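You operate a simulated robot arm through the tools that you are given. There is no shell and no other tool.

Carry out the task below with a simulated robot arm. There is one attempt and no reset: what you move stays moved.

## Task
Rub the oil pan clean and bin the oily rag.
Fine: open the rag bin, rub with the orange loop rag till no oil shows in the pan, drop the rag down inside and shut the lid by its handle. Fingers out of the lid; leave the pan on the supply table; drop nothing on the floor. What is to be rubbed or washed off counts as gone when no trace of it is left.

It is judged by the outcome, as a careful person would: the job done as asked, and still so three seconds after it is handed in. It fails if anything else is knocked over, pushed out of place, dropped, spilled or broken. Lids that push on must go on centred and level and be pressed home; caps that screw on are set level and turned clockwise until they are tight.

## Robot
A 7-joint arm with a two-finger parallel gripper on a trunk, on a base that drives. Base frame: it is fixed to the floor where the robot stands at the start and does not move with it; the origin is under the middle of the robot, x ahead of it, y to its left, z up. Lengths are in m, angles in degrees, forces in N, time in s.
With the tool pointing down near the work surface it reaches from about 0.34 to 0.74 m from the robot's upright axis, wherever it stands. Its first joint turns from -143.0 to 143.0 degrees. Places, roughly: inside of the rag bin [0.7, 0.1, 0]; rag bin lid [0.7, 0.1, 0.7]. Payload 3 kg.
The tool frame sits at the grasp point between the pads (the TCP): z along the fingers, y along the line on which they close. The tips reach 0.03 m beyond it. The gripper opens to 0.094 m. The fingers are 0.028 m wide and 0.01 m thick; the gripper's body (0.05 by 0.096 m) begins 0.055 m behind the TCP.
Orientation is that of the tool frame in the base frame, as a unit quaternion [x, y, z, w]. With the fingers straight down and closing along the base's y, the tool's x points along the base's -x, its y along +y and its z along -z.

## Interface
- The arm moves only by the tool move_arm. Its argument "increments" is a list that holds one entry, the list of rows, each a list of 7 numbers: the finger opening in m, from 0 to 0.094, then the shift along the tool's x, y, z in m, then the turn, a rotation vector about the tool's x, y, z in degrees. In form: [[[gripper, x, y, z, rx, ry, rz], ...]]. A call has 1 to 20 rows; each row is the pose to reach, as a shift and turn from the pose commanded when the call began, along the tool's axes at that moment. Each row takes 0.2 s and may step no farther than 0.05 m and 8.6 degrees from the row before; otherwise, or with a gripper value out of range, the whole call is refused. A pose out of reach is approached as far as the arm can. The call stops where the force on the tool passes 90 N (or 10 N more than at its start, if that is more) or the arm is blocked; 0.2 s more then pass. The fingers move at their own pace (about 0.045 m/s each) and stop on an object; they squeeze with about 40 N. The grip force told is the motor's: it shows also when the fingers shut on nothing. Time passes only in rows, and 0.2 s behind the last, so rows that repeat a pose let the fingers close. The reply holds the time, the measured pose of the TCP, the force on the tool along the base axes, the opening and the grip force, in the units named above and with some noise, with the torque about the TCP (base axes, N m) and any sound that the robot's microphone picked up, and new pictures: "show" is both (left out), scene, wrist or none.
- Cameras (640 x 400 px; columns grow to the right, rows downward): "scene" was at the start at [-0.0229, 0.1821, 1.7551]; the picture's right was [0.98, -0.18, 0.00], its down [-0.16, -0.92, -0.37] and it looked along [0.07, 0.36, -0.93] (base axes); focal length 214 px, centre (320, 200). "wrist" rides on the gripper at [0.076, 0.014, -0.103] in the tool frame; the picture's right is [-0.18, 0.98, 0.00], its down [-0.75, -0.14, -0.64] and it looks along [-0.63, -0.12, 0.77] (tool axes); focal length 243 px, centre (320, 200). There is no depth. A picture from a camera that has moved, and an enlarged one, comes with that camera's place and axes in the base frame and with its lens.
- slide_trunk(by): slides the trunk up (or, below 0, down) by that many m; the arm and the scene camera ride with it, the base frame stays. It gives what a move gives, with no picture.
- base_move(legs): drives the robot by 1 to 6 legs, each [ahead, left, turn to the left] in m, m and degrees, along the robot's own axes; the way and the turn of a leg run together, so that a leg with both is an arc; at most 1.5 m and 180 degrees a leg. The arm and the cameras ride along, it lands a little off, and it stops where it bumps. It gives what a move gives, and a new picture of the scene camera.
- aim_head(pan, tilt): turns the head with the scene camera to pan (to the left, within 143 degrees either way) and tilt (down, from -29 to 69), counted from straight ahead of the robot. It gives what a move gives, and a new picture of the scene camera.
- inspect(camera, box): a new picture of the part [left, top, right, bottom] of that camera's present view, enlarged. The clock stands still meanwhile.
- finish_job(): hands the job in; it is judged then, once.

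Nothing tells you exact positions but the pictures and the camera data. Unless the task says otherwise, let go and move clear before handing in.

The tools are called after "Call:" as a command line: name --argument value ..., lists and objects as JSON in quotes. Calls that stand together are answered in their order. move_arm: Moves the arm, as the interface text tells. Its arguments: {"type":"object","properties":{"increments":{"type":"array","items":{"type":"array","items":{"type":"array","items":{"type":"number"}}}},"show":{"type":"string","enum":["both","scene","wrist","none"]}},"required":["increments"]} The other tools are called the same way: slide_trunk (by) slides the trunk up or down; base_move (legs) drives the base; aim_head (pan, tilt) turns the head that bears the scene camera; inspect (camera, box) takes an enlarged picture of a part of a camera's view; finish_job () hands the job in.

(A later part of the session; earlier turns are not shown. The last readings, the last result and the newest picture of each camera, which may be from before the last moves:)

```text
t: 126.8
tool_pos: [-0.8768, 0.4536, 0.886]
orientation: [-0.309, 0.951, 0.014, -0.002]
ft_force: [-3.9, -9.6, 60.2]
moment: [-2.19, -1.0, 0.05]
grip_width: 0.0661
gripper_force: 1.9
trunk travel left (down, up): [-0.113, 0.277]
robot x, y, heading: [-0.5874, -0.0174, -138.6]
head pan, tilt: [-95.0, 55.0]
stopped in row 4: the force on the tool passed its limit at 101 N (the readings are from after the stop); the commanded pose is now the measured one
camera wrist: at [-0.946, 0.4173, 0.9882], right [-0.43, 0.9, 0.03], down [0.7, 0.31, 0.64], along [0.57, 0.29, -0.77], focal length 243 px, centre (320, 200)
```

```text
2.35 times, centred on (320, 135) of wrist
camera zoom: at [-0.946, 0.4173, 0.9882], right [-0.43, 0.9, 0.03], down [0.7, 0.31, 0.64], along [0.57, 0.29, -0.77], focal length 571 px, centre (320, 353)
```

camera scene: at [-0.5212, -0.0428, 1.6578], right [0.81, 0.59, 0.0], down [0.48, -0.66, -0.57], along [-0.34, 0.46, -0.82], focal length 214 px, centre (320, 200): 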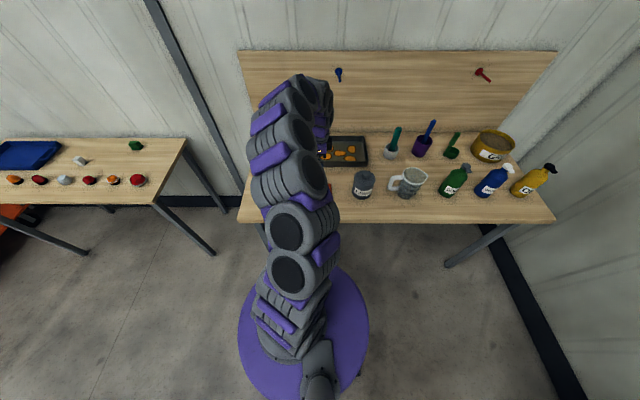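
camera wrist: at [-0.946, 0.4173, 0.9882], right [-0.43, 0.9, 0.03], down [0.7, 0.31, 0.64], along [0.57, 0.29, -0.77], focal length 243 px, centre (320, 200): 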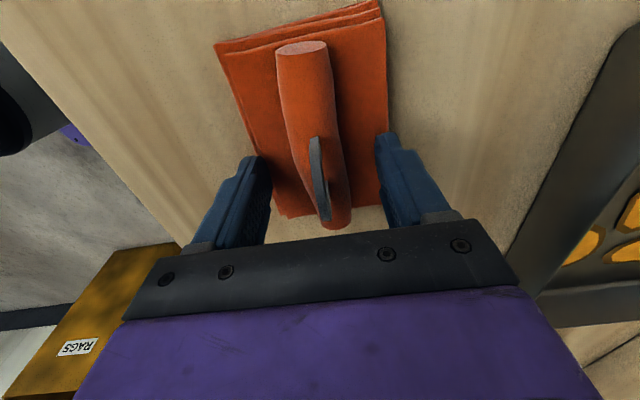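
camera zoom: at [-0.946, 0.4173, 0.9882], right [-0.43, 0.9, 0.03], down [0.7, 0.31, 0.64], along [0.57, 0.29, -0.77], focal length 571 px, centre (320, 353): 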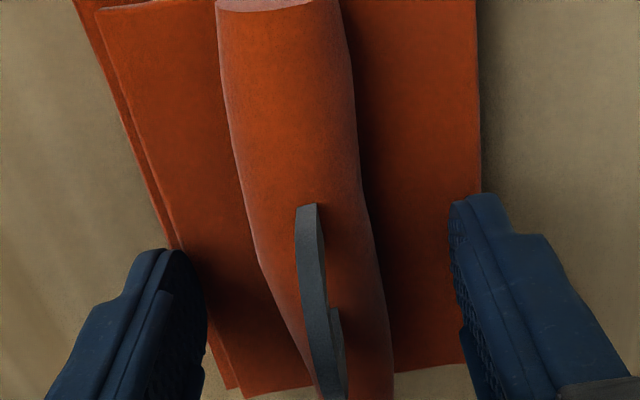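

The fingertips touched the cloth pad at z about 0.856. I'll back off 4 mm, level the tool, and close on the roll and loop.

Call:
move_arm --increments '[[[0.065, 0, 0, -0.005, 1.6, 0, 0], [0.05, 0, 0, -0.005, 1.6, 0, 0], [0.03, 0, 0, -0.005, 1.6, 0, 0], [0.01, 0, 0, -0.005, 1.6, 0, 0], [0, 0, 0, -0.005, 1.6, 0, 0], [0, 0, 0, -0.005, 1.6, 0, 0], [0, 0, 0, -0.005, 1.6, 0, 0]]]' --show "wrist"

```text
t: 128.4
tool_pos: [-0.8741, 0.4545, 0.887]
orientation: [-0.309, 0.951, -0.004, 0.003]
ft_force: [4.7, -6.6, 16.9]
moment: [0.22, 0.13, -0.01]
grip_width: 0.0258
gripper_force: 39.9
trunk travel left (down, up): [-0.113, 0.277]
robot x, y, heading: [-0.5872, -0.0195, -138.6]
head pan, tilt: [-95.0, 55.0]
camera wrist: at [-0.9462, 0.4206, 0.9881], right [-0.43, 0.9, -0.01], down [0.69, 0.33, 0.65], along [0.59, 0.27, -0.76], focal length 243 px, centre (320, 200)
```

wrist: 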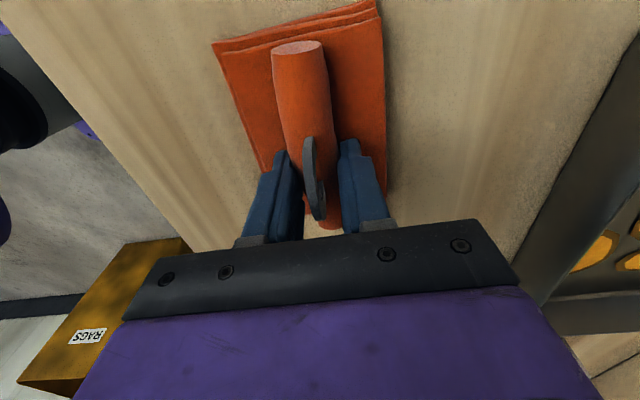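

Call:
move_arm --increments '[[[0, 0, 0, -0.02, 0, 0, 0], [0, 0, 0, -0.05, 0, 0, 0], [0, 0, 0, -0.1, 0, 0, 0], [0, 0, 0, -0.15, 0, 0, 0], [0, 0, 0, -0.2, 0, 0, 0], [0, 0, 0, -0.2, 0, 0, 0]]]' --show "both"

Call:
inspect --camera "scene" --box '[240, 70, 420, 210]'

```text
t: 129.8
tool_pos: [-0.88, 0.4602, 1.0859]
orientation: [-0.308, 0.951, -0.005, 0.003]
ft_force: [0.5, 0.9, -0.8]
moment: [0.0, -0.02, 0.0]
grip_width: 0.0251
gripper_force: 40.3
trunk travel left (down, up): [-0.113, 0.277]
robot x, y, heading: [-0.5872, -0.0162, -138.6]
head pan, tilt: [-95.0, 55.0]
camera scene: at [-0.5203, -0.0432, 1.6577], right [0.81, 0.59, 0.0], down [0.48, -0.66, -0.57], along [-0.34, 0.46, -0.82], focal length 214 px, centre (320, 200)
camera wrist: at [-0.9529, 0.426, 1.1877], right [-0.43, 0.9, -0.01], down [0.69, 0.33, 0.65], along [0.59, 0.27, -0.76], focal length 243 px, centre (320, 200)
```

scene: 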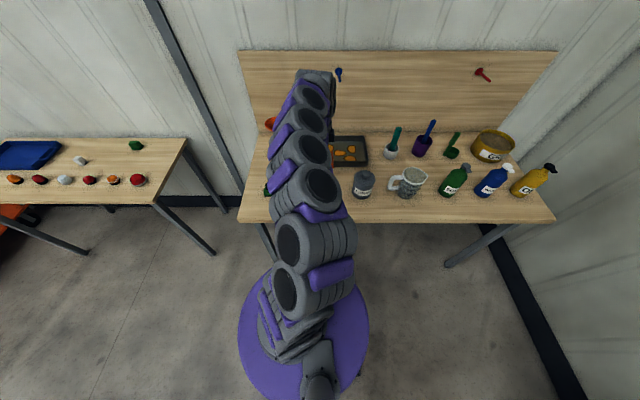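
wrist: 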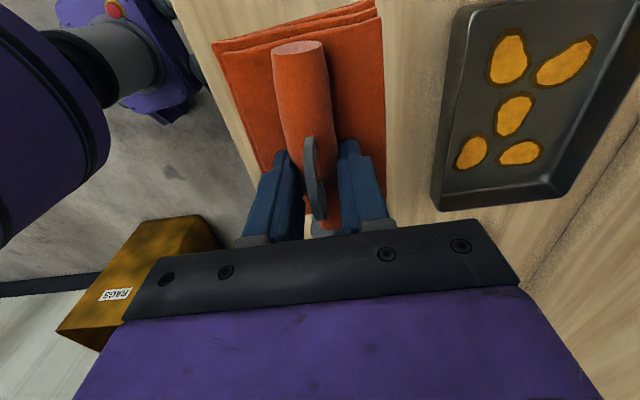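

```text
2.86 times, centred on (330, 140) of scene
camera zoom: at [-0.5203, -0.0432, 1.6577], right [0.81, 0.59, 0.0], down [0.48, -0.66, -0.57], along [-0.34, 0.46, -0.82], focal length 613 px, centre (291, 371)
```

zoom: 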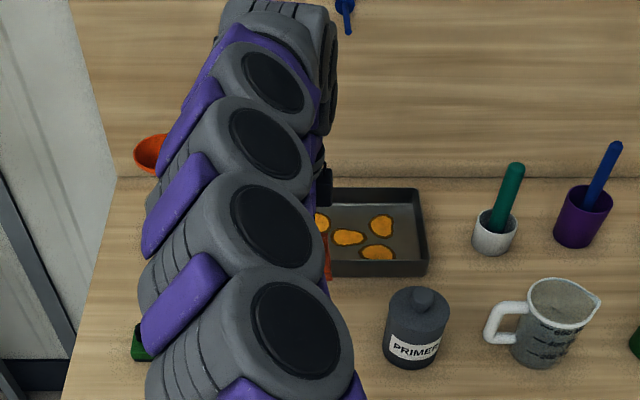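

I have the rag. The pan floor is at about z 0.85, with the oil spots roughly within ±0.1 m by ±0.07 m of (−0.95, 0.72). I'll move the base a little closer to the bench, with the rag held high, so the whole pan is in reach.

Call:
base_move --legs '[[-0.143, -0.127, 0]]'

Call:
aim_head --pan -105 --tilt 55

Call:
move_arm --increments '[[[0, 0, 0, 0, 0, 0, 0]]]' --show "wrist"

```text
t: 131.4
tool_pos: [-0.8582, 0.6502, 1.0844]
orientation: [-0.31, 0.951, -0.004, 0.002]
ft_force: [-0.2, 1.1, -0.6]
moment: [0.0, 0.01, -0.01]
grip_width: 0.025
gripper_force: 39.9
trunk travel left (down, up): [-0.113, 0.277]
robot x, y, heading: [-0.5661, 0.1746, -138.5]
head pan, tilt: [-95.0, 55.0]
camera scene: at [-0.4947, 0.1475, 1.6577], right [0.81, 0.59, 0.0], down [0.49, -0.66, -0.57], along [-0.34, 0.46, -0.82], focal length 214 px, centre (320, 200)
```

scene: 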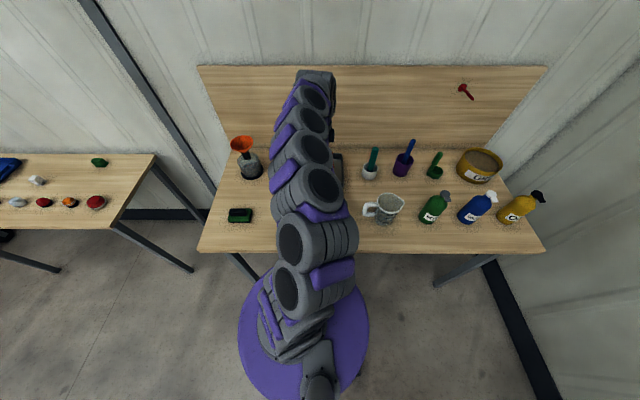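

```text
t: 132.1
tool_pos: [-0.8576, 0.6488, 1.0862]
orientation: [-0.309, 0.951, -0.004, 0.003]
ft_force: [0.3, -0.1, -0.1]
moment: [-0.02, -0.02, 0.02]
grip_width: 0.0249
gripper_force: 40.1
trunk travel left (down, up): [-0.113, 0.277]
robot x, y, heading: [-0.5622, 0.1708, -138.8]
head pan, tilt: [-105.0, 55.0]
camera scene: at [-0.485, 0.1538, 1.6577], right [0.9, 0.44, 0.0], down [0.36, -0.74, -0.57], along [-0.25, 0.51, -0.82], focal length 214 px, centre (320, 200)
```

scene: 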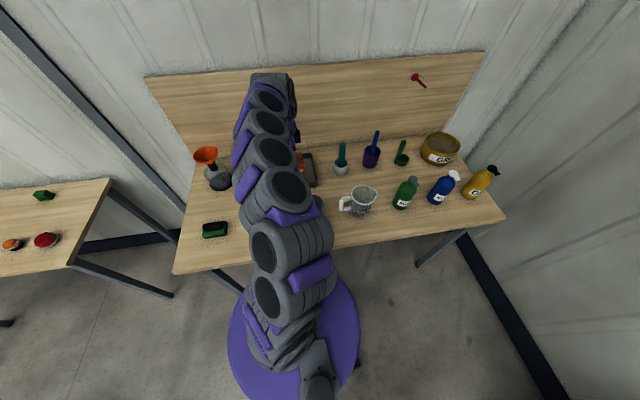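

```text
t: 132.5
tool_pos: [-0.8558, 0.6496, 1.0854]
orientation: [-0.309, 0.951, -0.004, 0.003]
ft_force: [0.1, -0.5, -1.2]
moment: [-0.01, -0.02, 0.03]
grip_width: 0.025
gripper_force: 39.8
trunk travel left (down, up): [-0.113, 0.277]
robot x, y, heading: [-0.5694, 0.1738, -138.7]
head pan, tilt: [-105.0, 55.0]
camera wrist: at [-0.9295, 0.6161, 1.1877], right [-0.43, 0.9, -0.01], down [0.69, 0.33, 0.65], along [0.59, 0.27, -0.76], focal length 243 px, centre (320, 200)
```

wrist: 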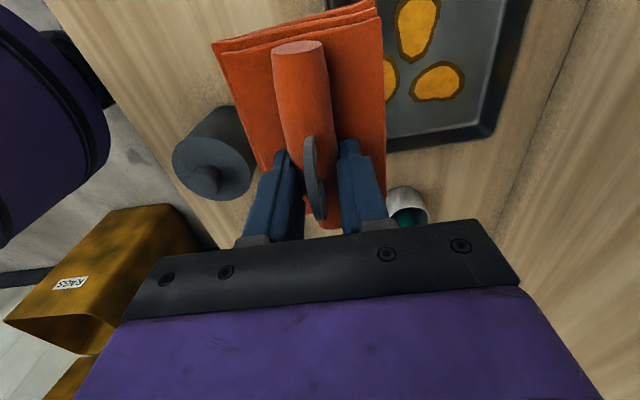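

Call:
move_arm --increments '[[[0, 0.0093, 0.0277, 0, 0, 0, 0], [0, 0.0187, 0.0554, 0, 0, 0, 0], [0, 0.028, 0.0831, 0.02, 0, 0, 0], [0, 0.0373, 0.1108, 0.05, 0, 0, 0], [0, 0.0373, 0.1108, 0.09, 0, 0, 0], [0, 0.0373, 0.1108, 0.12, 0, 0, 0], [0, 0.0373, 0.1108, 0.12, 0, 0, 0]]]' --show "both"

```text
t: 134.1
tool_pos: [-0.9533, 0.7172, 0.9624]
orientation: [-0.31, 0.951, -0.004, 0.004]
ft_force: [0.0, 0.2, -0.5]
moment: [0.03, -0.02, -0.01]
grip_width: 0.0251
gripper_force: 40.2
trunk travel left (down, up): [-0.113, 0.277]
robot x, y, heading: [-0.5642, 0.1712, -138.9]
head pan, tilt: [-105.0, 55.0]
camera scene: at [-0.4863, 0.1556, 1.6578], right [0.9, 0.44, 0.0], down [0.36, -0.74, -0.57], along [-0.25, 0.51, -0.82], focal length 214 px, centre (320, 200)
camera wrist: at [-1.0246, 0.6834, 1.0642], right [-0.43, 0.9, -0.01], down [0.69, 0.33, 0.65], along [0.59, 0.27, -0.76], focal length 243 px, centre (320, 200)
```

scene: 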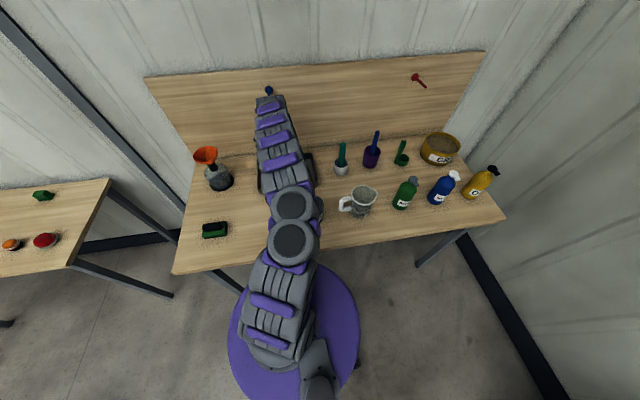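
wrist: 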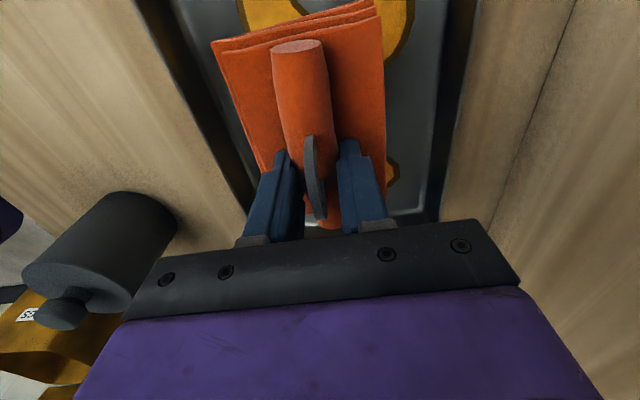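

Call:
move_arm --increments '[[[0, 0, 0, 0.03, 0, 0, 0], [0, 0, 0, 0.05, 0, 0, 0], [0, 0, 0, 0.06, 0, 0, 0], [0, 0, 0, 0.066, 0, 0, 0], [0, 0, 0, 0.069, 0, 0, 0]]]' --show "wrist"

```text
t: 135.3
tool_pos: [-0.9483, 0.7087, 0.9092]
orientation: [-0.31, 0.951, -0.004, 0.003]
ft_force: [-0.2, -0.3, -0.2]
moment: [0.03, 0.02, -0.03]
grip_width: 0.0249
gripper_force: 39.3
out of reach, approached as far as the arm can: row 2, 3, 4, 5
trunk travel left (down, up): [-0.113, 0.277]
robot x, y, heading: [-0.5629, 0.1713, -138.9]
head pan, tilt: [-105.0, 55.0]
camera wrist: at [-1.0205, 0.676, 1.0098], right [-0.43, 0.9, -0.01], down [0.69, 0.33, 0.65], along [0.59, 0.27, -0.76], focal length 243 px, centre (320, 200)
```

wrist: 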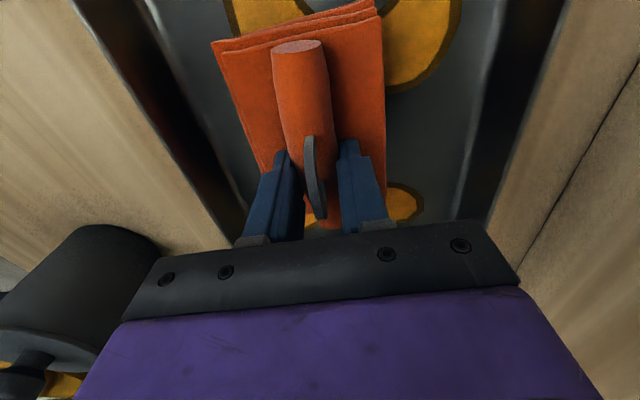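

The arm can't go lower at this reach, so I'll raise the arm relative to the trunk and lower the trunk by the same amount.

Call:
move_arm --increments '[[[0, 0, 0.008, -0.03, 0, 0, 0], [0, 0, 0.008, -0.06, 0, 0, 0], [0, 0, 0.008, -0.1, 0, 0, 0], [0, 0, 0.008, -0.1, 0, 0, 0]]]' --show "none"

Call:
slide_trunk --by -0.1

```text
t: 136.3
tool_pos: [-0.9515, 0.7156, 1.0072]
orientation: [-0.309, 0.951, -0.005, 0.004]
ft_force: [0.6, -0.1, 0.2]
moment: [0.01, -0.01, -0.02]
grip_width: 0.0251
gripper_force: 40.2
trunk travel left (down, up): [-0.113, 0.277]
robot x, y, heading: [-0.5666, 0.1668, -138.7]
head pan, tilt: [-105.0, 55.0]
```

```text
t: 137.6
tool_pos: [-0.9516, 0.7162, 0.9079]
orientation: [-0.309, 0.951, -0.004, 0.003]
ft_force: [0.1, -0.3, -0.5]
moment: [0.03, 0.03, 0.01]
grip_width: 0.025
gripper_force: 39.5
trunk travel left (down, up): [-0.013, 0.377]
robot x, y, heading: [-0.5668, 0.1697, -138.6]
head pan, tilt: [-105.0, 55.0]
```

Call:
move_arm --increments '[[[0, 0, 0, 0.008, 0, 0, 0], [0, 0, 0, 0.013, 0, 0, 0], [0, 0, 0, 0.016, 0, 0, 0], [0, 0, 0, 0.019, 0, 0, 0]]]' --show "wrist"

```text
t: 138.6
tool_pos: [-0.9515, 0.7147, 0.8909]
orientation: [-0.31, 0.951, 0.0, 0.002]
ft_force: [-4.8, 7.7, 38.5]
moment: [0.05, 0.55, -0.09]
grip_width: 0.025
gripper_force: 40.3
trunk travel left (down, up): [-0.013, 0.377]
robot x, y, heading: [-0.5661, 0.172, -138.9]
head pan, tilt: [-105.0, 55.0]
camera wrist: at [-1.0226, 0.6815, 0.9934], right [-0.43, 0.9, 0.0], down [0.69, 0.33, 0.64], along [0.58, 0.28, -0.76], focal length 243 px, centre (320, 200)
```

wrist: 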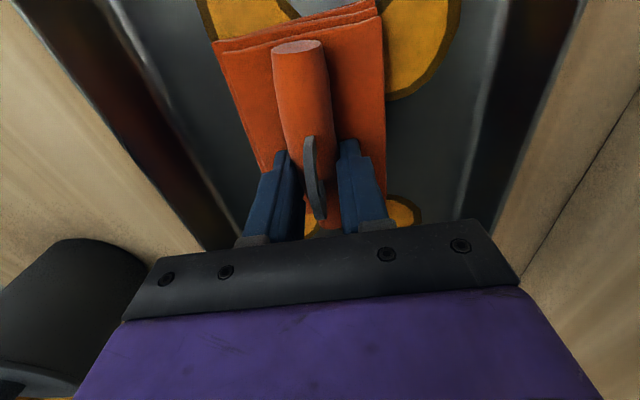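

Contact at about 38 N. I'll ease the pressure slightly and make a first slow stroke along the pan, watching that the pan stays put.

Call:
move_arm --increments '[[[0, 0, 0, -0.001, 0, 0, 0], [0, 0.02, 0, -0.001, 0, 0, 0], [0, 0.04, 0, -0.001, 0, 0, 0], [0, 0.05, 0, -0.001, 0, 0, 0], [0, 0.03, 0, -0.001, 0, 0, 0], [0, 0.01, 0, -0.001, 0, 0, 0], [0, -0.01, 0, -0.001, 0, 0, 0], [0, -0.03, 0, -0.001, 0, 0, 0], [0, -0.05, 0, -0.001, 0, 0, 0], [0, -0.03, 0, -0.001, 0, 0, 0], [0, -0.01, 0, -0.001, 0, 0, 0], [0, 0, 0, -0.001, 0, 0, 0]]]' --show "both"

```text
t: 141.2
tool_pos: [-0.9477, 0.7133, 0.8918]
orientation: [-0.31, 0.951, -0.002, 0.003]
ft_force: [12.0, 8.3, 33.5]
moment: [0.87, -0.51, -0.13]
grip_width: 0.0249
gripper_force: 40.2
trunk travel left (down, up): [-0.013, 0.377]
robot x, y, heading: [-0.5644, 0.1702, -138.7]
head pan, tilt: [-105.0, 55.0]
camera scene: at [-0.4788, 0.1496, 1.5576], right [0.9, 0.44, 0.0], down [0.36, -0.73, -0.57], along [-0.26, 0.51, -0.82], focal length 214 px, centre (320, 200)
camera wrist: at [-1.0195, 0.6808, 0.9933], right [-0.43, 0.9, -0.01], down [0.69, 0.33, 0.64], along [0.58, 0.27, -0.76], focal length 243 px, centre (320, 200)
```

scene: 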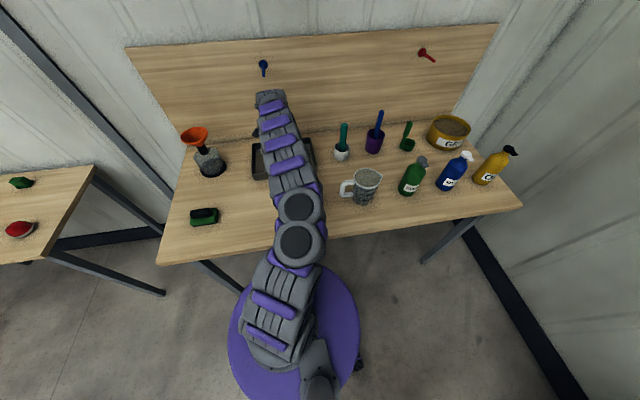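
wrist: 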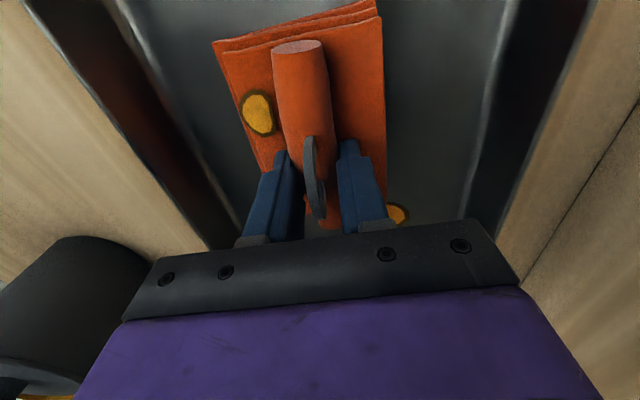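

The oil is coming off quickly and the pan hasn't moved. I'll rub strips on both sides over the remaining spots.

Call:
move_arm --increments '[[[0, 0, 0.015, -0.0005, 0, 0, 0], [0, 0, 0.03, -0.0005, 0, 0, 0], [0, 0.025, 0.03, -0.0005, 0, 0, 0], [0, 0.05, 0.03, -0.0005, 0, 0, 0], [0, 0.025, 0.03, -0.0005, 0, 0, 0], [0, 0, 0.03, -0.0005, 0, 0, 0], [0, -0.025, 0.03, -0.0005, 0, 0, 0], [0, -0.05, 0.03, -0.0005, 0, 0, 0], [0, -0.055, 0.01, -0.0005, 0, 0, 0], [0, -0.055, -0.01, -0.0005, 0, 0, 0], [0, -0.055, -0.03, -0.0005, 0, 0, 0], [0, -0.025, -0.03, -0.0005, 0, 0, 0], [0, 0, -0.03, -0.0005, 0, 0, 0], [0, 0.025, -0.03, -0.0005, 0, 0, 0], [0, 0.05, -0.03, -0.0005, 0, 0, 0], [0, 0.05, -0.01, -0.0005, 0, 0, 0], [0, 0.05, 0.015, -0.0005, 0, 0, 0], [0, 0.025, 0, -0.0005, 0, 0, 0], [0, 0, 0, -0.0005, 0, 0, 0]]]' --show "both"

```text
t: 142.6
tool_pos: [-0.9919, 0.7119, 0.8903]
orientation: [-0.315, 0.949, 0.005, -0.004]
ft_force: [5.3, -19.2, 67.6]
moment: [-0.85, -1.38, -0.44]
grip_width: 0.0255
gripper_force: 39.8
out of reach, approached as far as the arm can: row 2, 3, 4, 5, 6
trunk travel left (down, up): [-0.013, 0.377]
robot x, y, heading: [-0.5652, 0.1737, -138.6]
head pan, tilt: [-105.0, 55.0]
stopped in row 6: the force on the tool passed its limit at 96 N (the readings are from after the stop); the commanded pose is now the measured one
camera scene: at [-0.4739, 0.138, 1.5573], right [0.9, 0.45, 0.0], down [0.36, -0.73, -0.58], along [-0.26, 0.52, -0.81], focal length 214 px, centre (320, 200)
camera wrist: at [-1.0618, 0.6766, 0.9935], right [-0.44, 0.9, 0.01], down [0.7, 0.33, 0.64], along [0.57, 0.29, -0.77], focal length 243 px, centre (320, 200)
```

scene: 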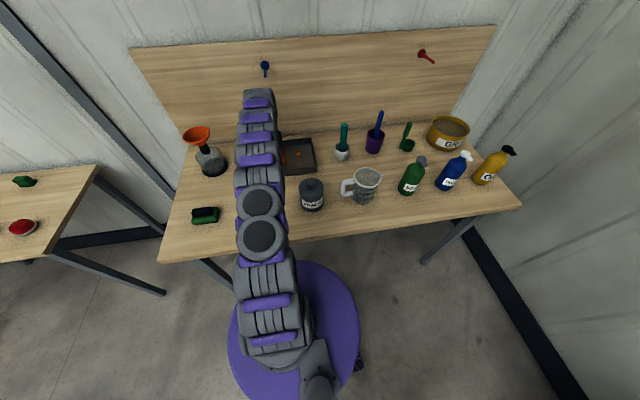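
wrist: 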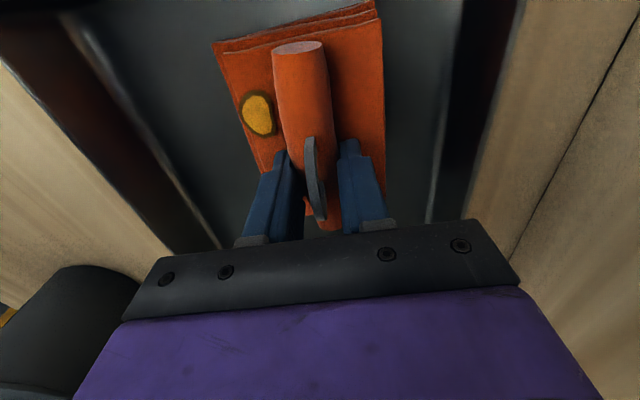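

The arm ran out of reach there and the press force rose, so it stopped. I'll lift the rag clear of the pan and check the pan and the remaining spots.

Call:
move_arm --increments '[[[0, 0, 0, -0.02, 0, 0, 0], [0, 0, -0.005, -0.05, 0, 0, 0], [0, 0.0, -0.02, -0.09, 0, 0, 0], [0, 0.0, -0.05, -0.13, 0, 0, 0], [0, -0.0, -0.1, -0.15, 0, 0, 0], [0, -0.0, -0.15, -0.15, 0, 0, 0], [0, 0, -0.15, -0.15, 0, 0, 0]]]' --show "both"

Call:
inspect --camera "scene" --box '[220, 110, 340, 200]'

```text
refused: row 5 steps farther than a row can; nothing moved
```

```text
4.44 times, centred on (280, 155) of scene
camera zoom: at [-0.4739, 0.138, 1.5573], right [0.9, 0.45, 0.0], down [0.36, -0.73, -0.58], along [-0.26, 0.52, -0.81], focal length 953 px, centre (498, 400)
```

zoom: 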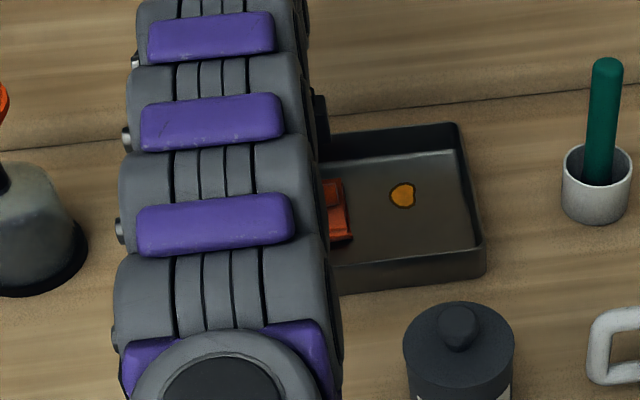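

One spot remains at the right side, and the pan is where it was. I'll lift the rag, then move the base 4 cm closer for better reach.

Call:
move_arm --increments '[[[0, 0, 0, -0.02, 0, 0, 0], [0, 0, -0.005, -0.05, 0, 0, 0], [0, 0, -0.02, -0.09, 0, 0, 0], [0, 0, -0.04, -0.13, 0, 0, 0], [0, 0, -0.06, -0.15, 0, 0, 0], [0, 0, -0.06, -0.15, 0, 0, 0]]]' --show "wrist"

Call:
inspect --camera "scene" --box '[220, 110, 340, 200]'

```text
t: 144.0
tool_pos: [-0.9564, 0.6669, 1.0308]
orientation: [-0.313, 0.95, -0.003, -0.002]
ft_force: [0.7, 0.7, -0.1]
moment: [0.01, 0.04, 0.01]
grip_width: 0.0251
gripper_force: 39.8
trunk travel left (down, up): [-0.013, 0.377]
robot x, y, heading: [-0.5639, 0.1709, -138.3]
head pan, tilt: [-105.0, 55.0]
camera wrist: at [-1.0275, 0.6337, 1.1333], right [-0.44, 0.9, -0.01], down [0.69, 0.34, 0.64], along [0.58, 0.27, -0.77], focal length 243 px, centre (320, 200)
```

wrist: 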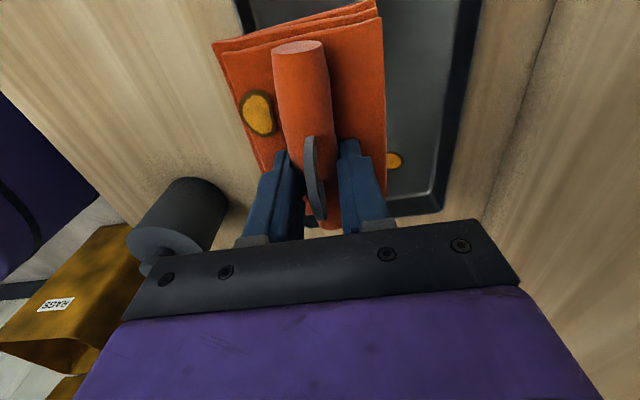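

```text
4.44 times, centred on (280, 155) of scene
camera zoom: at [-0.4891, 0.1587, 1.558], right [0.9, 0.44, 0.0], down [0.37, -0.74, -0.57], along [-0.25, 0.51, -0.82], focal length 953 px, centre (498, 400)
```

zoom: 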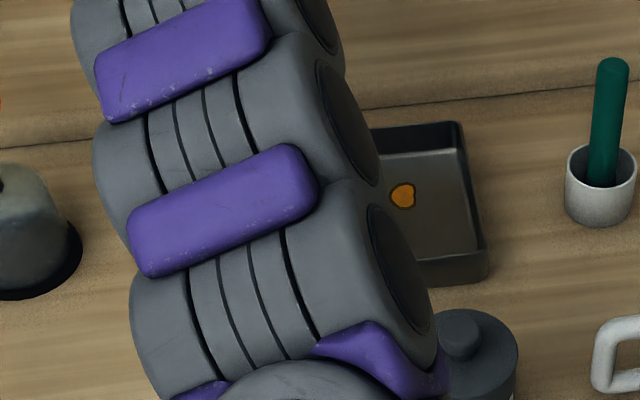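

Call:
base_move --legs '[[-0.02, -0.042, 0]]'

Call:
move_arm --increments '[[[0, 0, 0, 0, 0, 0, 0]]]' --show "wrist"

```text
t: 144.9
tool_pos: [-0.9477, 0.6875, 1.048]
orientation: [-0.312, 0.95, 0.01, -0.004]
ft_force: [-1.4, -0.4, 4.0]
moment: [-0.01, -0.15, -0.05]
grip_width: 0.0252
gripper_force: 40.6
trunk travel left (down, up): [-0.013, 0.377]
robot x, y, heading: [-0.5731, 0.2074, -138.9]
head pan, tilt: [-105.0, 55.0]
camera scene: at [-0.4754, 0.1732, 1.5565], right [0.9, 0.44, 0.0], down [0.36, -0.73, -0.58], along [-0.26, 0.52, -0.81], focal length 214 px, centre (320, 200)
```

scene: 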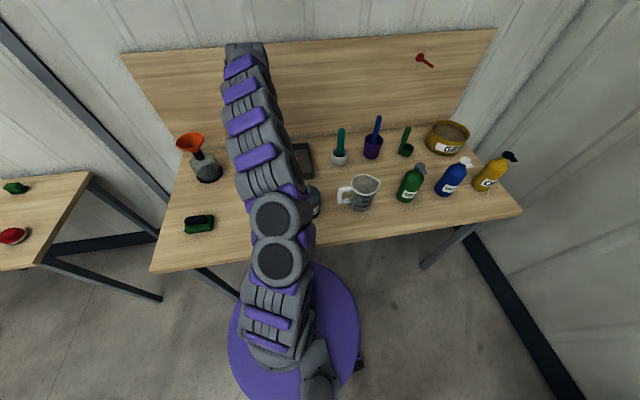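

```text
t: 145.3
tool_pos: [-0.969, 0.7148, 1.03]
orientation: [-0.312, 0.95, -0.004, 0.0]
ft_force: [0.9, 1.1, -2.6]
moment: [-0.05, 0.05, 0.0]
grip_width: 0.025
gripper_force: 40.2
trunk travel left (down, up): [-0.013, 0.377]
robot x, y, heading: [-0.5735, 0.2143, -138.7]
head pan, tilt: [-105.0, 55.0]
camera wrist: at [-1.0405, 0.6809, 1.1323], right [-0.43, 0.9, -0.01], down [0.69, 0.34, 0.64], along [0.58, 0.27, -0.77], focal length 243 px, centre (320, 200)
```

wrist: 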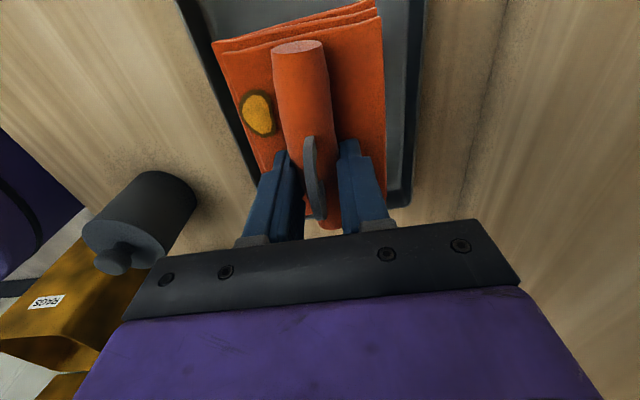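

Call:
move_arm --increments '[[[0, -0.032, 0.004, 0, 0, 0, 0], [0, -0.06, 0.007, 0.02, 0, 0, 0], [0, -0.06, 0.007, 0.06, 0, 0, 0], [0, -0.06, 0.007, 0.1, 0, 0, 0], [0, -0.06, 0.007, 0.125, 0, 0, 0], [0, -0.06, 0.007, 0.133, 0, 0, 0], [0, -0.06, 0.007, 0.138, 0, 0, 0], [0, -0.06, 0.007, 0.14, 0, 0, 0]]]' --show "wrist"

```text
t: 147.1
tool_pos: [-0.9093, 0.7392, 0.902]
orientation: [-0.312, 0.95, 0.005, -0.001]
ft_force: [-1.2, 0.8, -0.3]
moment: [-0.01, 0.03, 0.06]
grip_width: 0.0249
gripper_force: 40.1
trunk travel left (down, up): [-0.013, 0.377]
robot x, y, heading: [-0.5706, 0.209, -138.7]
head pan, tilt: [-105.0, 55.0]
camera wrist: at [-0.9801, 0.7037, 1.0052], right [-0.43, 0.9, 0.01], down [0.69, 0.33, 0.64], along [0.57, 0.28, -0.77], focal length 243 px, centre (320, 200)
```

wrist: 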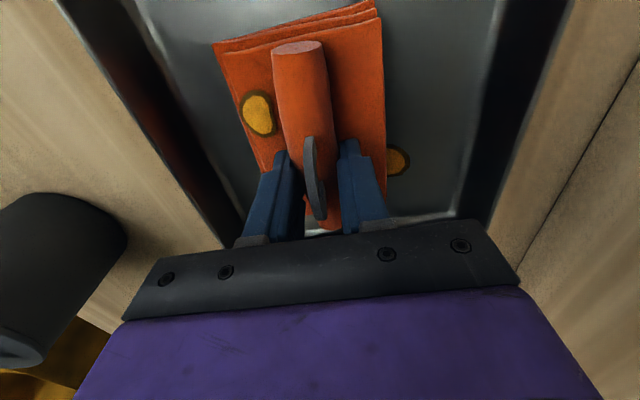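

Call:
move_arm --increments '[[[0, 0, 0.015, 0.005, 0, 0, 0], [0, 0, 0.028, 0.008, 0, 0, 0], [0, 0, 0.028, 0.011, 0, 0, 0], [0, 0, 0.028, 0.0125, 0, 0, 0]]]' --show "wrist"

```text
t: 148.1
tool_pos: [-0.9275, 0.7621, 0.8918]
orientation: [-0.311, 0.95, 0.006, -0.003]
ft_force: [-4.5, 3.6, 47.1]
moment: [-0.99, -0.15, 0.01]
grip_width: 0.0251
gripper_force: 40.0
trunk travel left (down, up): [-0.013, 0.377]
robot x, y, heading: [-0.5733, 0.2134, -138.5]
head pan, tilt: [-105.0, 55.0]
camera wrist: at [-0.9989, 0.7275, 0.9934], right [-0.43, 0.9, 0.01], down [0.7, 0.33, 0.64], along [0.57, 0.29, -0.77], focal length 243 px, centre (320, 200)
```

wrist: 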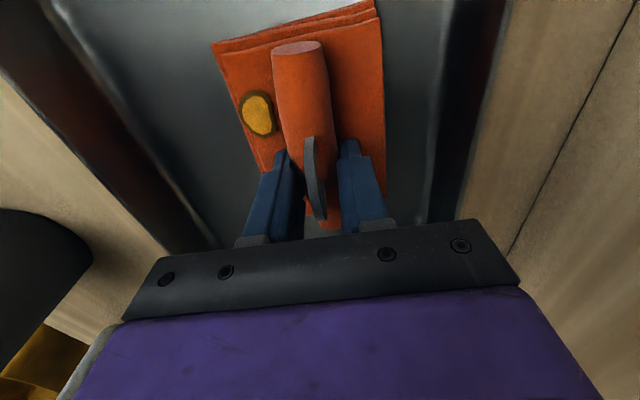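

Call:
move_arm --increments '[[[0, 0.015, 0, -0.001, 0, 0, 0], [0, 0, 0, -0.001, 0, 0, 0], [0, -0.012, 0, -0.001, 0, 0, 0], [0, -0.012, -0.02, -0.001, 0, 0, 0], [0, -0.012, -0.04, -0.001, 0, 0, 0], [0, 0.01, -0.05, -0.001, 0, 0, 0], [0, 0.01, -0.03, -0.001, 0, 0, 0], [0, 0.01, 0, -0.001, 0, 0, 0], [0, 0.03, 0.004, -0.001, 0, 0, 0], [0, 0.05, 0, -0.001, 0, 0, 0], [0, 0.07, 0, -0.001, 0, 0, 0], [0, 0.09, 0, -0.001, 0, 0, 0], [0, 0.1, -0.02, -0.001, 0, 0, 0], [0, 0.1, -0.045, -0.001, 0, 0, 0], [0, 0.08, -0.05, -0.001, 0, 0, 0], [0, 0.06, -0.05, -0.001, 0, 0, 0], [0, 0.04, -0.05, -0.001, 0, 0, 0], [0, 0.02, -0.05, -0.001, 0, 0, 0], [0, 0.02, -0.03, -0.001, 0, 0, 0], [0, 0.02, -0.02, -0.001, 0, 0, 0]]]' --show "both"

```text
t: 152.3
tool_pos: [-0.929, 0.7354, 0.8909]
orientation: [-0.309, 0.951, 0.004, -0.001]
ft_force: [11.9, -8.1, 35.2]
moment: [-0.42, -0.74, -0.11]
grip_width: 0.0253
gripper_force: 40.3
trunk travel left (down, up): [-0.013, 0.377]
robot x, y, heading: [-0.5696, 0.214, -139.0]
head pan, tilt: [-105.0, 55.0]
camera scene: at [-0.4835, 0.1838, 1.5574], right [0.9, 0.44, 0.0], down [0.36, -0.73, -0.58], along [-0.26, 0.52, -0.82], focal length 214 px, centre (320, 200)
camera wrist: at [-0.9983, 0.7001, 0.9931], right [-0.43, 0.9, 0.01], down [0.7, 0.33, 0.64], along [0.58, 0.28, -0.77], focal length 243 px, centre (320, 200)
```

scene: 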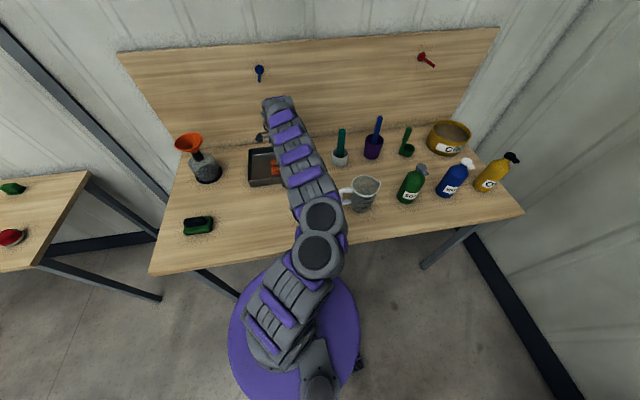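
wrist: 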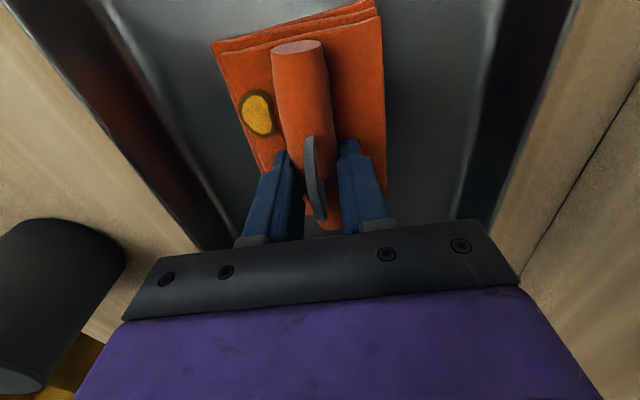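

Full raster done with steady pressure. I'll lift straight up and pull back to inspect the whole pan for any trace.

Call:
move_arm --increments '[[[0, 0, 0, -0.02, 0, 0, 0], [0, 0, 0, -0.06, 0, 0, 0], [0, 0, 0, -0.1, 0, 0, 0], [0, 0, -0.02, -0.14, 0, 0, 0], [0, 0, -0.05, -0.17, 0, 0, 0], [0, 0, -0.09, -0.19, 0, 0, 0], [0, 0, -0.12, -0.21, 0, 0, 0], [0, 0, -0.12, -0.21, 0, 0, 0]]]' --show "both"

Call:
inspect --camera "wrist" --box '[340, 0, 600, 160]'

Call:
inspect --camera "scene" --box '[220, 120, 340, 210]'

```text
t: 154.3
tool_pos: [-0.8563, 0.6386, 1.0641]
orientation: [-0.309, 0.947, -0.046, -0.075]
ft_force: [-0.1, 0.0, 0.6]
moment: [-0.03, 0.0, 0.03]
grip_width: 0.025
gripper_force: 40.2
trunk travel left (down, up): [-0.013, 0.377]
robot x, y, heading: [-0.5714, 0.2112, -138.7]
head pan, tilt: [-105.0, 55.0]
stopped in row 8: the arm was blocked; the commanded pose is now the measured one
camera scene: at [-0.4908, 0.1916, 1.5576], right [0.9, 0.44, 0.0], down [0.36, -0.73, -0.57], along [-0.25, 0.51, -0.82], focal length 214 px, centre (320, 200)
camera wrist: at [-0.9147, 0.6198, 1.1764], right [-0.43, 0.9, -0.07], down [0.76, 0.41, 0.51], along [0.49, 0.17, -0.86], focal length 243 px, centre (320, 200)
```

scene: 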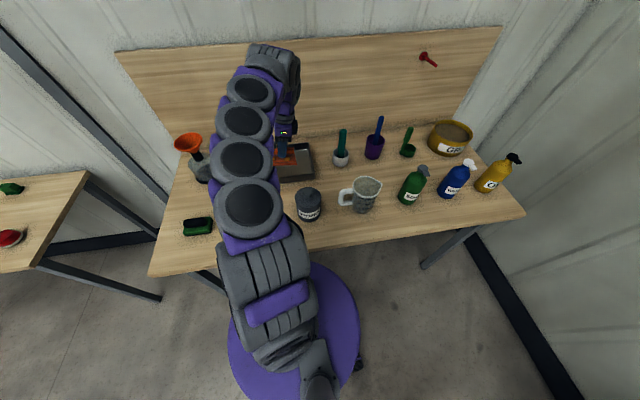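
wrist: 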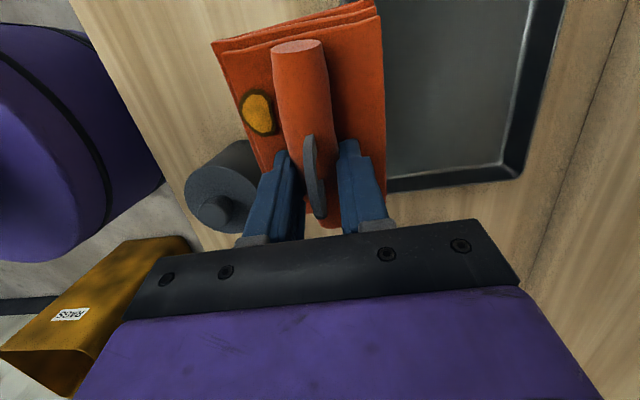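

```text
2.46 times, centred on (470, 80) of wrist
camera zoom: at [-0.9147, 0.6198, 1.1764], right [-0.43, 0.9, -0.07], down [0.76, 0.41, 0.51], along [0.49, 0.17, -0.86], focal length 597 px, centre (-49, 495)
```

zoom: 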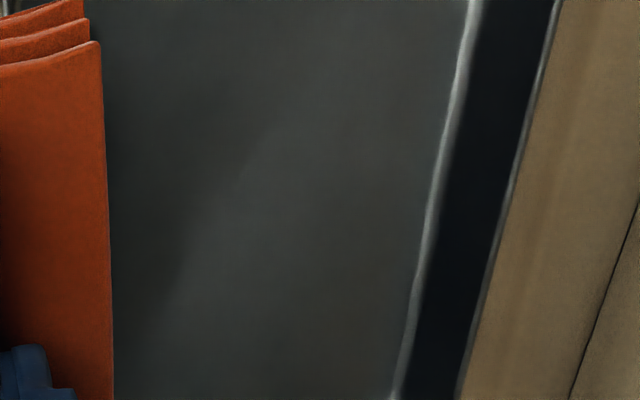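

```text
4.44 times, centred on (280, 165) of scene
camera zoom: at [-0.4908, 0.1916, 1.5576], right [0.9, 0.44, 0.0], down [0.36, -0.73, -0.57], along [-0.25, 0.51, -0.82], focal length 953 px, centre (498, 356)
```

zoom: 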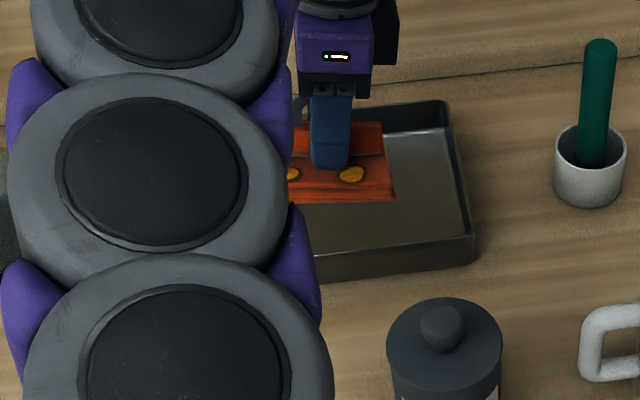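

The right half of the pan is clean; the rag hides the left half. The arm folded too tightly and tilted, so I'll level it and move outward.

Call:
move_arm --increments '[[[0, 0, 0.03, -0.015, -0.8, -3.3, 0], [0, 0, 0.06, -0.03, -1.6, -6.6, 0], [0, 0, 0.08, -0.04, -2.4, -9.8, 0], [0, 0, 0.08, -0.04, -2.4, -9.8, 0]]]' --show "both"

```text
t: 155.3
tool_pos: [-0.9046, 0.7108, 1.0978]
orientation: [-0.31, 0.951, -0.002, 0.0]
ft_force: [0.9, -0.3, -0.7]
moment: [0.01, 0.0, 0.02]
grip_width: 0.0245
gripper_force: 39.4
trunk travel left (down, up): [-0.013, 0.377]
robot x, y, heading: [-0.5711, 0.213, -138.7]
head pan, tilt: [-105.0, 55.0]
camera scene: at [-0.4937, 0.1953, 1.5578], right [0.9, 0.44, 0.0], down [0.36, -0.74, -0.57], along [-0.25, 0.51, -0.82], focal length 214 px, centre (320, 200)
camera wrist: at [-0.9752, 0.677, 1.2], right [-0.43, 0.9, 0.0], down [0.69, 0.33, 0.64], along [0.58, 0.28, -0.77], focal length 243 px, centre (320, 200)
```

scene: 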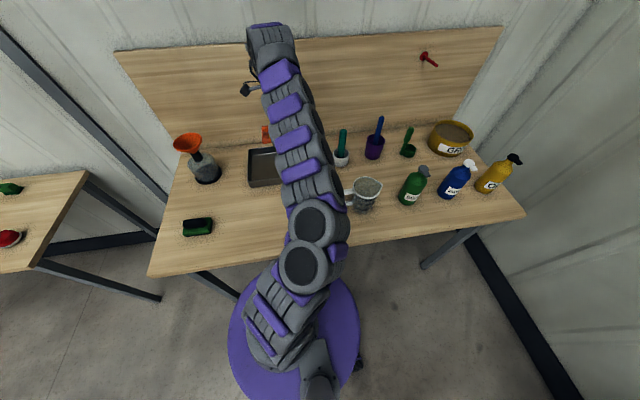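
wrist: 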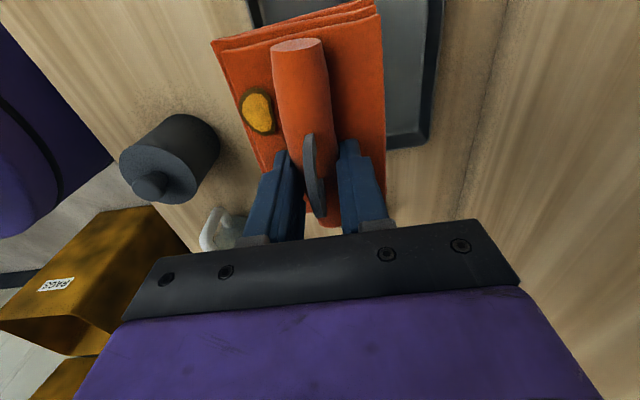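

Call:
inspect --camera "scene" --box '[230, 130, 310, 200]'

Call:
aim_head --pan -85 --tilt 55

```text
5.71 times, centred on (270, 165) of scene
camera zoom: at [-0.4937, 0.1953, 1.5578], right [0.9, 0.44, 0.0], down [0.36, -0.74, -0.57], along [-0.25, 0.51, -0.82], focal length 1226 px, centre (606, 400)
```

zoom: 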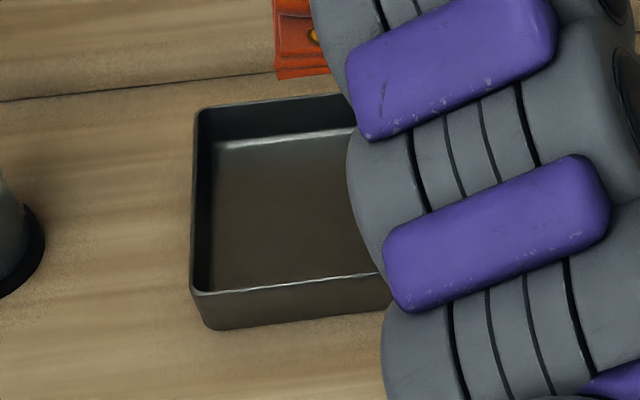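

```text
t: 156.2
tool_pos: [-0.9034, 0.7113, 1.099]
orientation: [-0.31, 0.951, -0.001, 0.0]
ft_force: [0.2, 0.3, -1.1]
moment: [-0.01, -0.02, 0.01]
grip_width: 0.0246
gripper_force: 39.5
trunk travel left (down, up): [-0.013, 0.377]
robot x, y, heading: [-0.5722, 0.2107, -138.6]
head pan, tilt: [-85.0, 55.0]
camera scene: at [-0.5125, 0.1798, 1.5577], right [0.69, 0.72, 0.0], down [0.59, -0.57, -0.57], along [-0.41, 0.39, -0.82], focal length 214 px, centre (320, 200)
```

scene: 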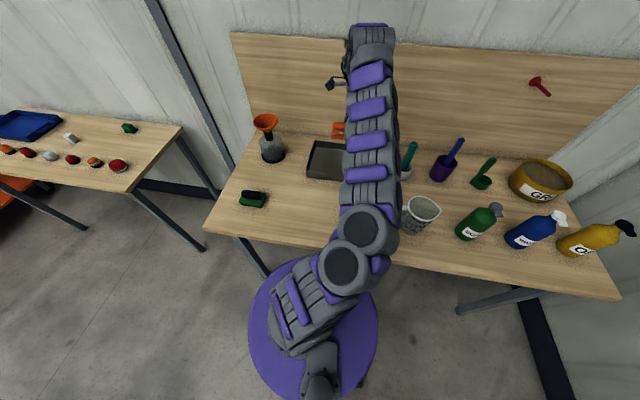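

Call:
base_move --legs '[[0.025, 0.3, 0]]'

Call:
aim_head --pan -110 --tilt 50

Call:
inspect --camera "scene" --box '[180, 90, 340, 190]'

```text
t: 158.2
tool_pos: [-0.7399, 0.4836, 1.0917]
orientation: [-0.314, 0.95, -0.007, 0.001]
ft_force: [-1.2, -1.1, -1.4]
moment: [0.09, -0.05, -0.01]
grip_width: 0.0249
gripper_force: 40.1
trunk travel left (down, up): [-0.013, 0.377]
robot x, y, heading: [-0.4017, -0.0196, -138.5]
head pan, tilt: [-85.0, 55.0]
camera scene: at [-0.3535, -0.0376, 1.5584], right [0.69, 0.72, 0.0], down [0.6, -0.57, -0.56], along [-0.41, 0.39, -0.83], focal length 214 px, centre (320, 200)
```

scene: 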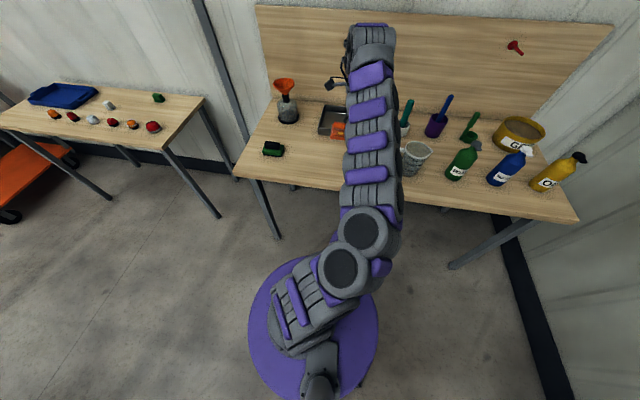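

```text
t: 159.1
tool_pos: [-0.7249, 0.4664, 1.1038]
orientation: [-0.313, 0.95, 0.004, -0.002]
ft_force: [0.4, -0.1, -1.0]
moment: [0.03, 0.02, -0.03]
grip_width: 0.0247
gripper_force: 39.6
trunk travel left (down, up): [-0.013, 0.377]
robot x, y, heading: [-0.3975, -0.0211, -138.7]
head pan, tilt: [-110.0, 50.0]
camera scene: at [-0.3158, -0.0319, 1.5643], right [0.93, 0.37, 0.0], down [0.28, -0.72, -0.64], along [-0.23, 0.6, -0.77], focal length 214 px, centre (320, 200)
```

scene: 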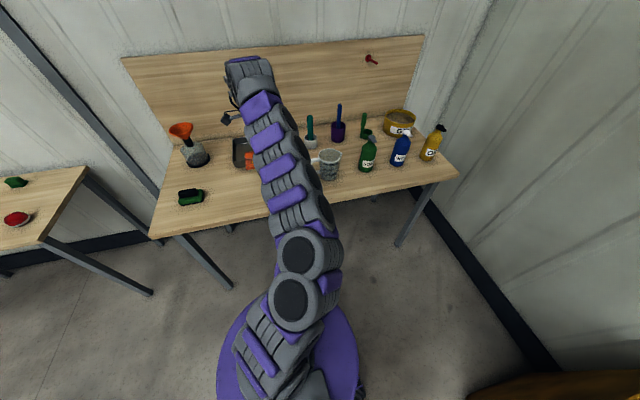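

```text
4.00 times, centred on (260, 140) of scene
camera zoom: at [-0.3158, -0.0319, 1.5643], right [0.93, 0.37, 0.0], down [0.28, -0.72, -0.64], along [-0.23, 0.6, -0.77], focal length 858 px, centre (560, 440)
```

zoom: 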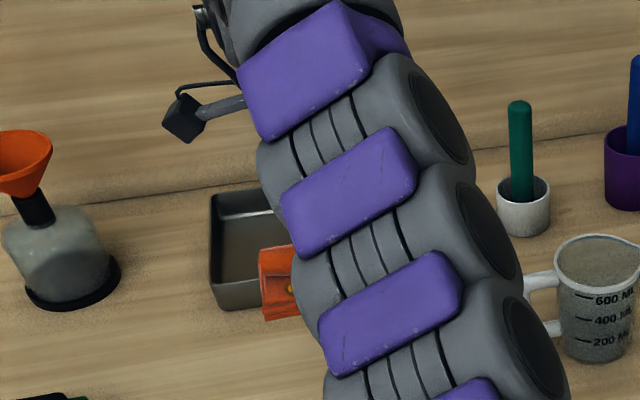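

The left part is clean. I'll turn the robot to the bin (arm sweeping clear of everything), and recheck the whole pan once the arm is out of the way.

Call:
slide_trunk --by 0.12

Call:
base_move --legs '[[0, 0, -180]]'

Call:
aim_head --pan 95 --tilt 45

Call:
inspect --camera "scene" --box '[200, 100, 440, 250]'

```text
t: 160.6
tool_pos: [-0.7313, 0.4734, 1.2196]
orientation: [-0.313, 0.95, 0.0, -0.002]
ft_force: [-1.3, -0.8, -1.2]
moment: [0.04, -0.04, 0.01]
grip_width: 0.0247
gripper_force: 40.0
trunk travel left (down, up): [-0.133, 0.257]
robot x, y, heading: [-0.3989, -0.0223, -138.7]
head pan, tilt: [-110.0, 50.0]
```

```text
t: 168.3
tool_pos: [-0.0716, -0.5177, 1.2192]
orientation: [0.951, 0.31, 0.001, 0.0]
ft_force: [-0.2, 0.4, -0.1]
moment: [-0.02, 0.01, 0.0]
grip_width: 0.025
gripper_force: 40.0
trunk travel left (down, up): [-0.133, 0.257]
robot x, y, heading: [-0.403, -0.0232, 41.0]
head pan, tilt: [-110.0, 50.0]
camera scene: at [-0.487, -0.0109, 1.6841], right [-0.93, -0.36, 0.0], down [-0.28, 0.72, -0.64], along [0.23, -0.6, -0.77], focal length 214 px, centre (320, 200)
```

scene: 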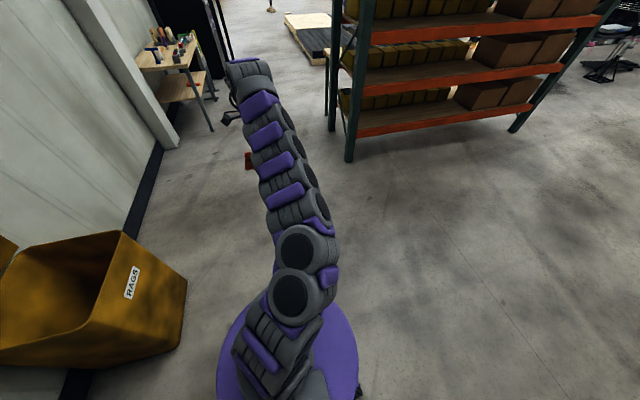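

```text
t: 171.3
tool_pos: [-0.0732, -0.5165, 1.221]
orientation: [0.951, 0.31, 0.002, 0.0]
ft_force: [-0.1, 0.5, -1.5]
moment: [-0.02, 0.02, -0.03]
grip_width: 0.0247
gripper_force: 40.2
trunk travel left (down, up): [-0.133, 0.257]
robot x, y, heading: [-0.4003, -0.0221, 41.1]
head pan, tilt: [95.0, 45.0]
camera scene: at [-0.5711, 0.1152, 1.6916], right [0.69, 0.72, 0.0], down [0.51, -0.49, -0.71], along [-0.51, 0.49, -0.7], focal length 214 px, centre (320, 200)
```

scene: 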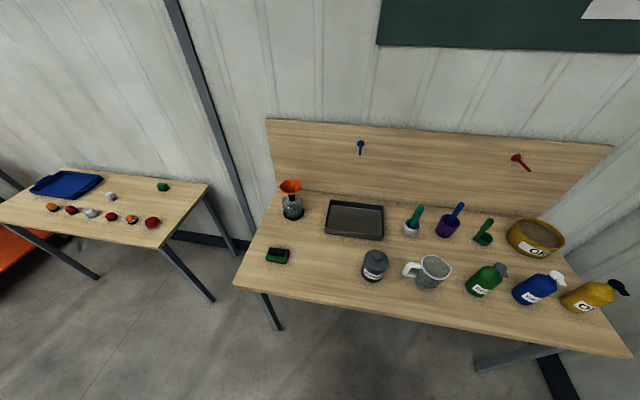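

```text
2.67 times, centred on (320, 175) of scene
camera zoom: at [-0.5711, 0.1152, 1.6916], right [0.69, 0.72, 0.0], down [0.51, -0.49, -0.71], along [-0.51, 0.49, -0.7], focal length 572 px, centre (320, 267)
```

zoom: 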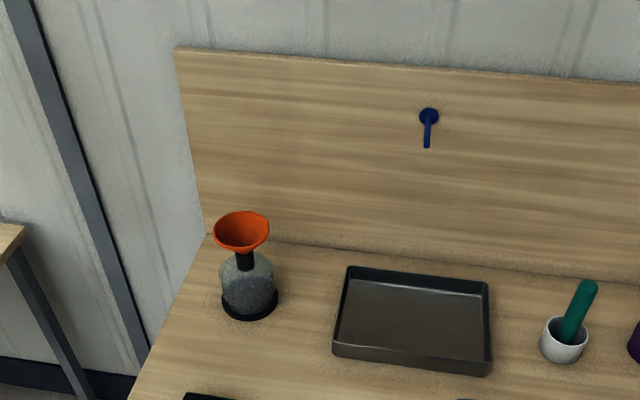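

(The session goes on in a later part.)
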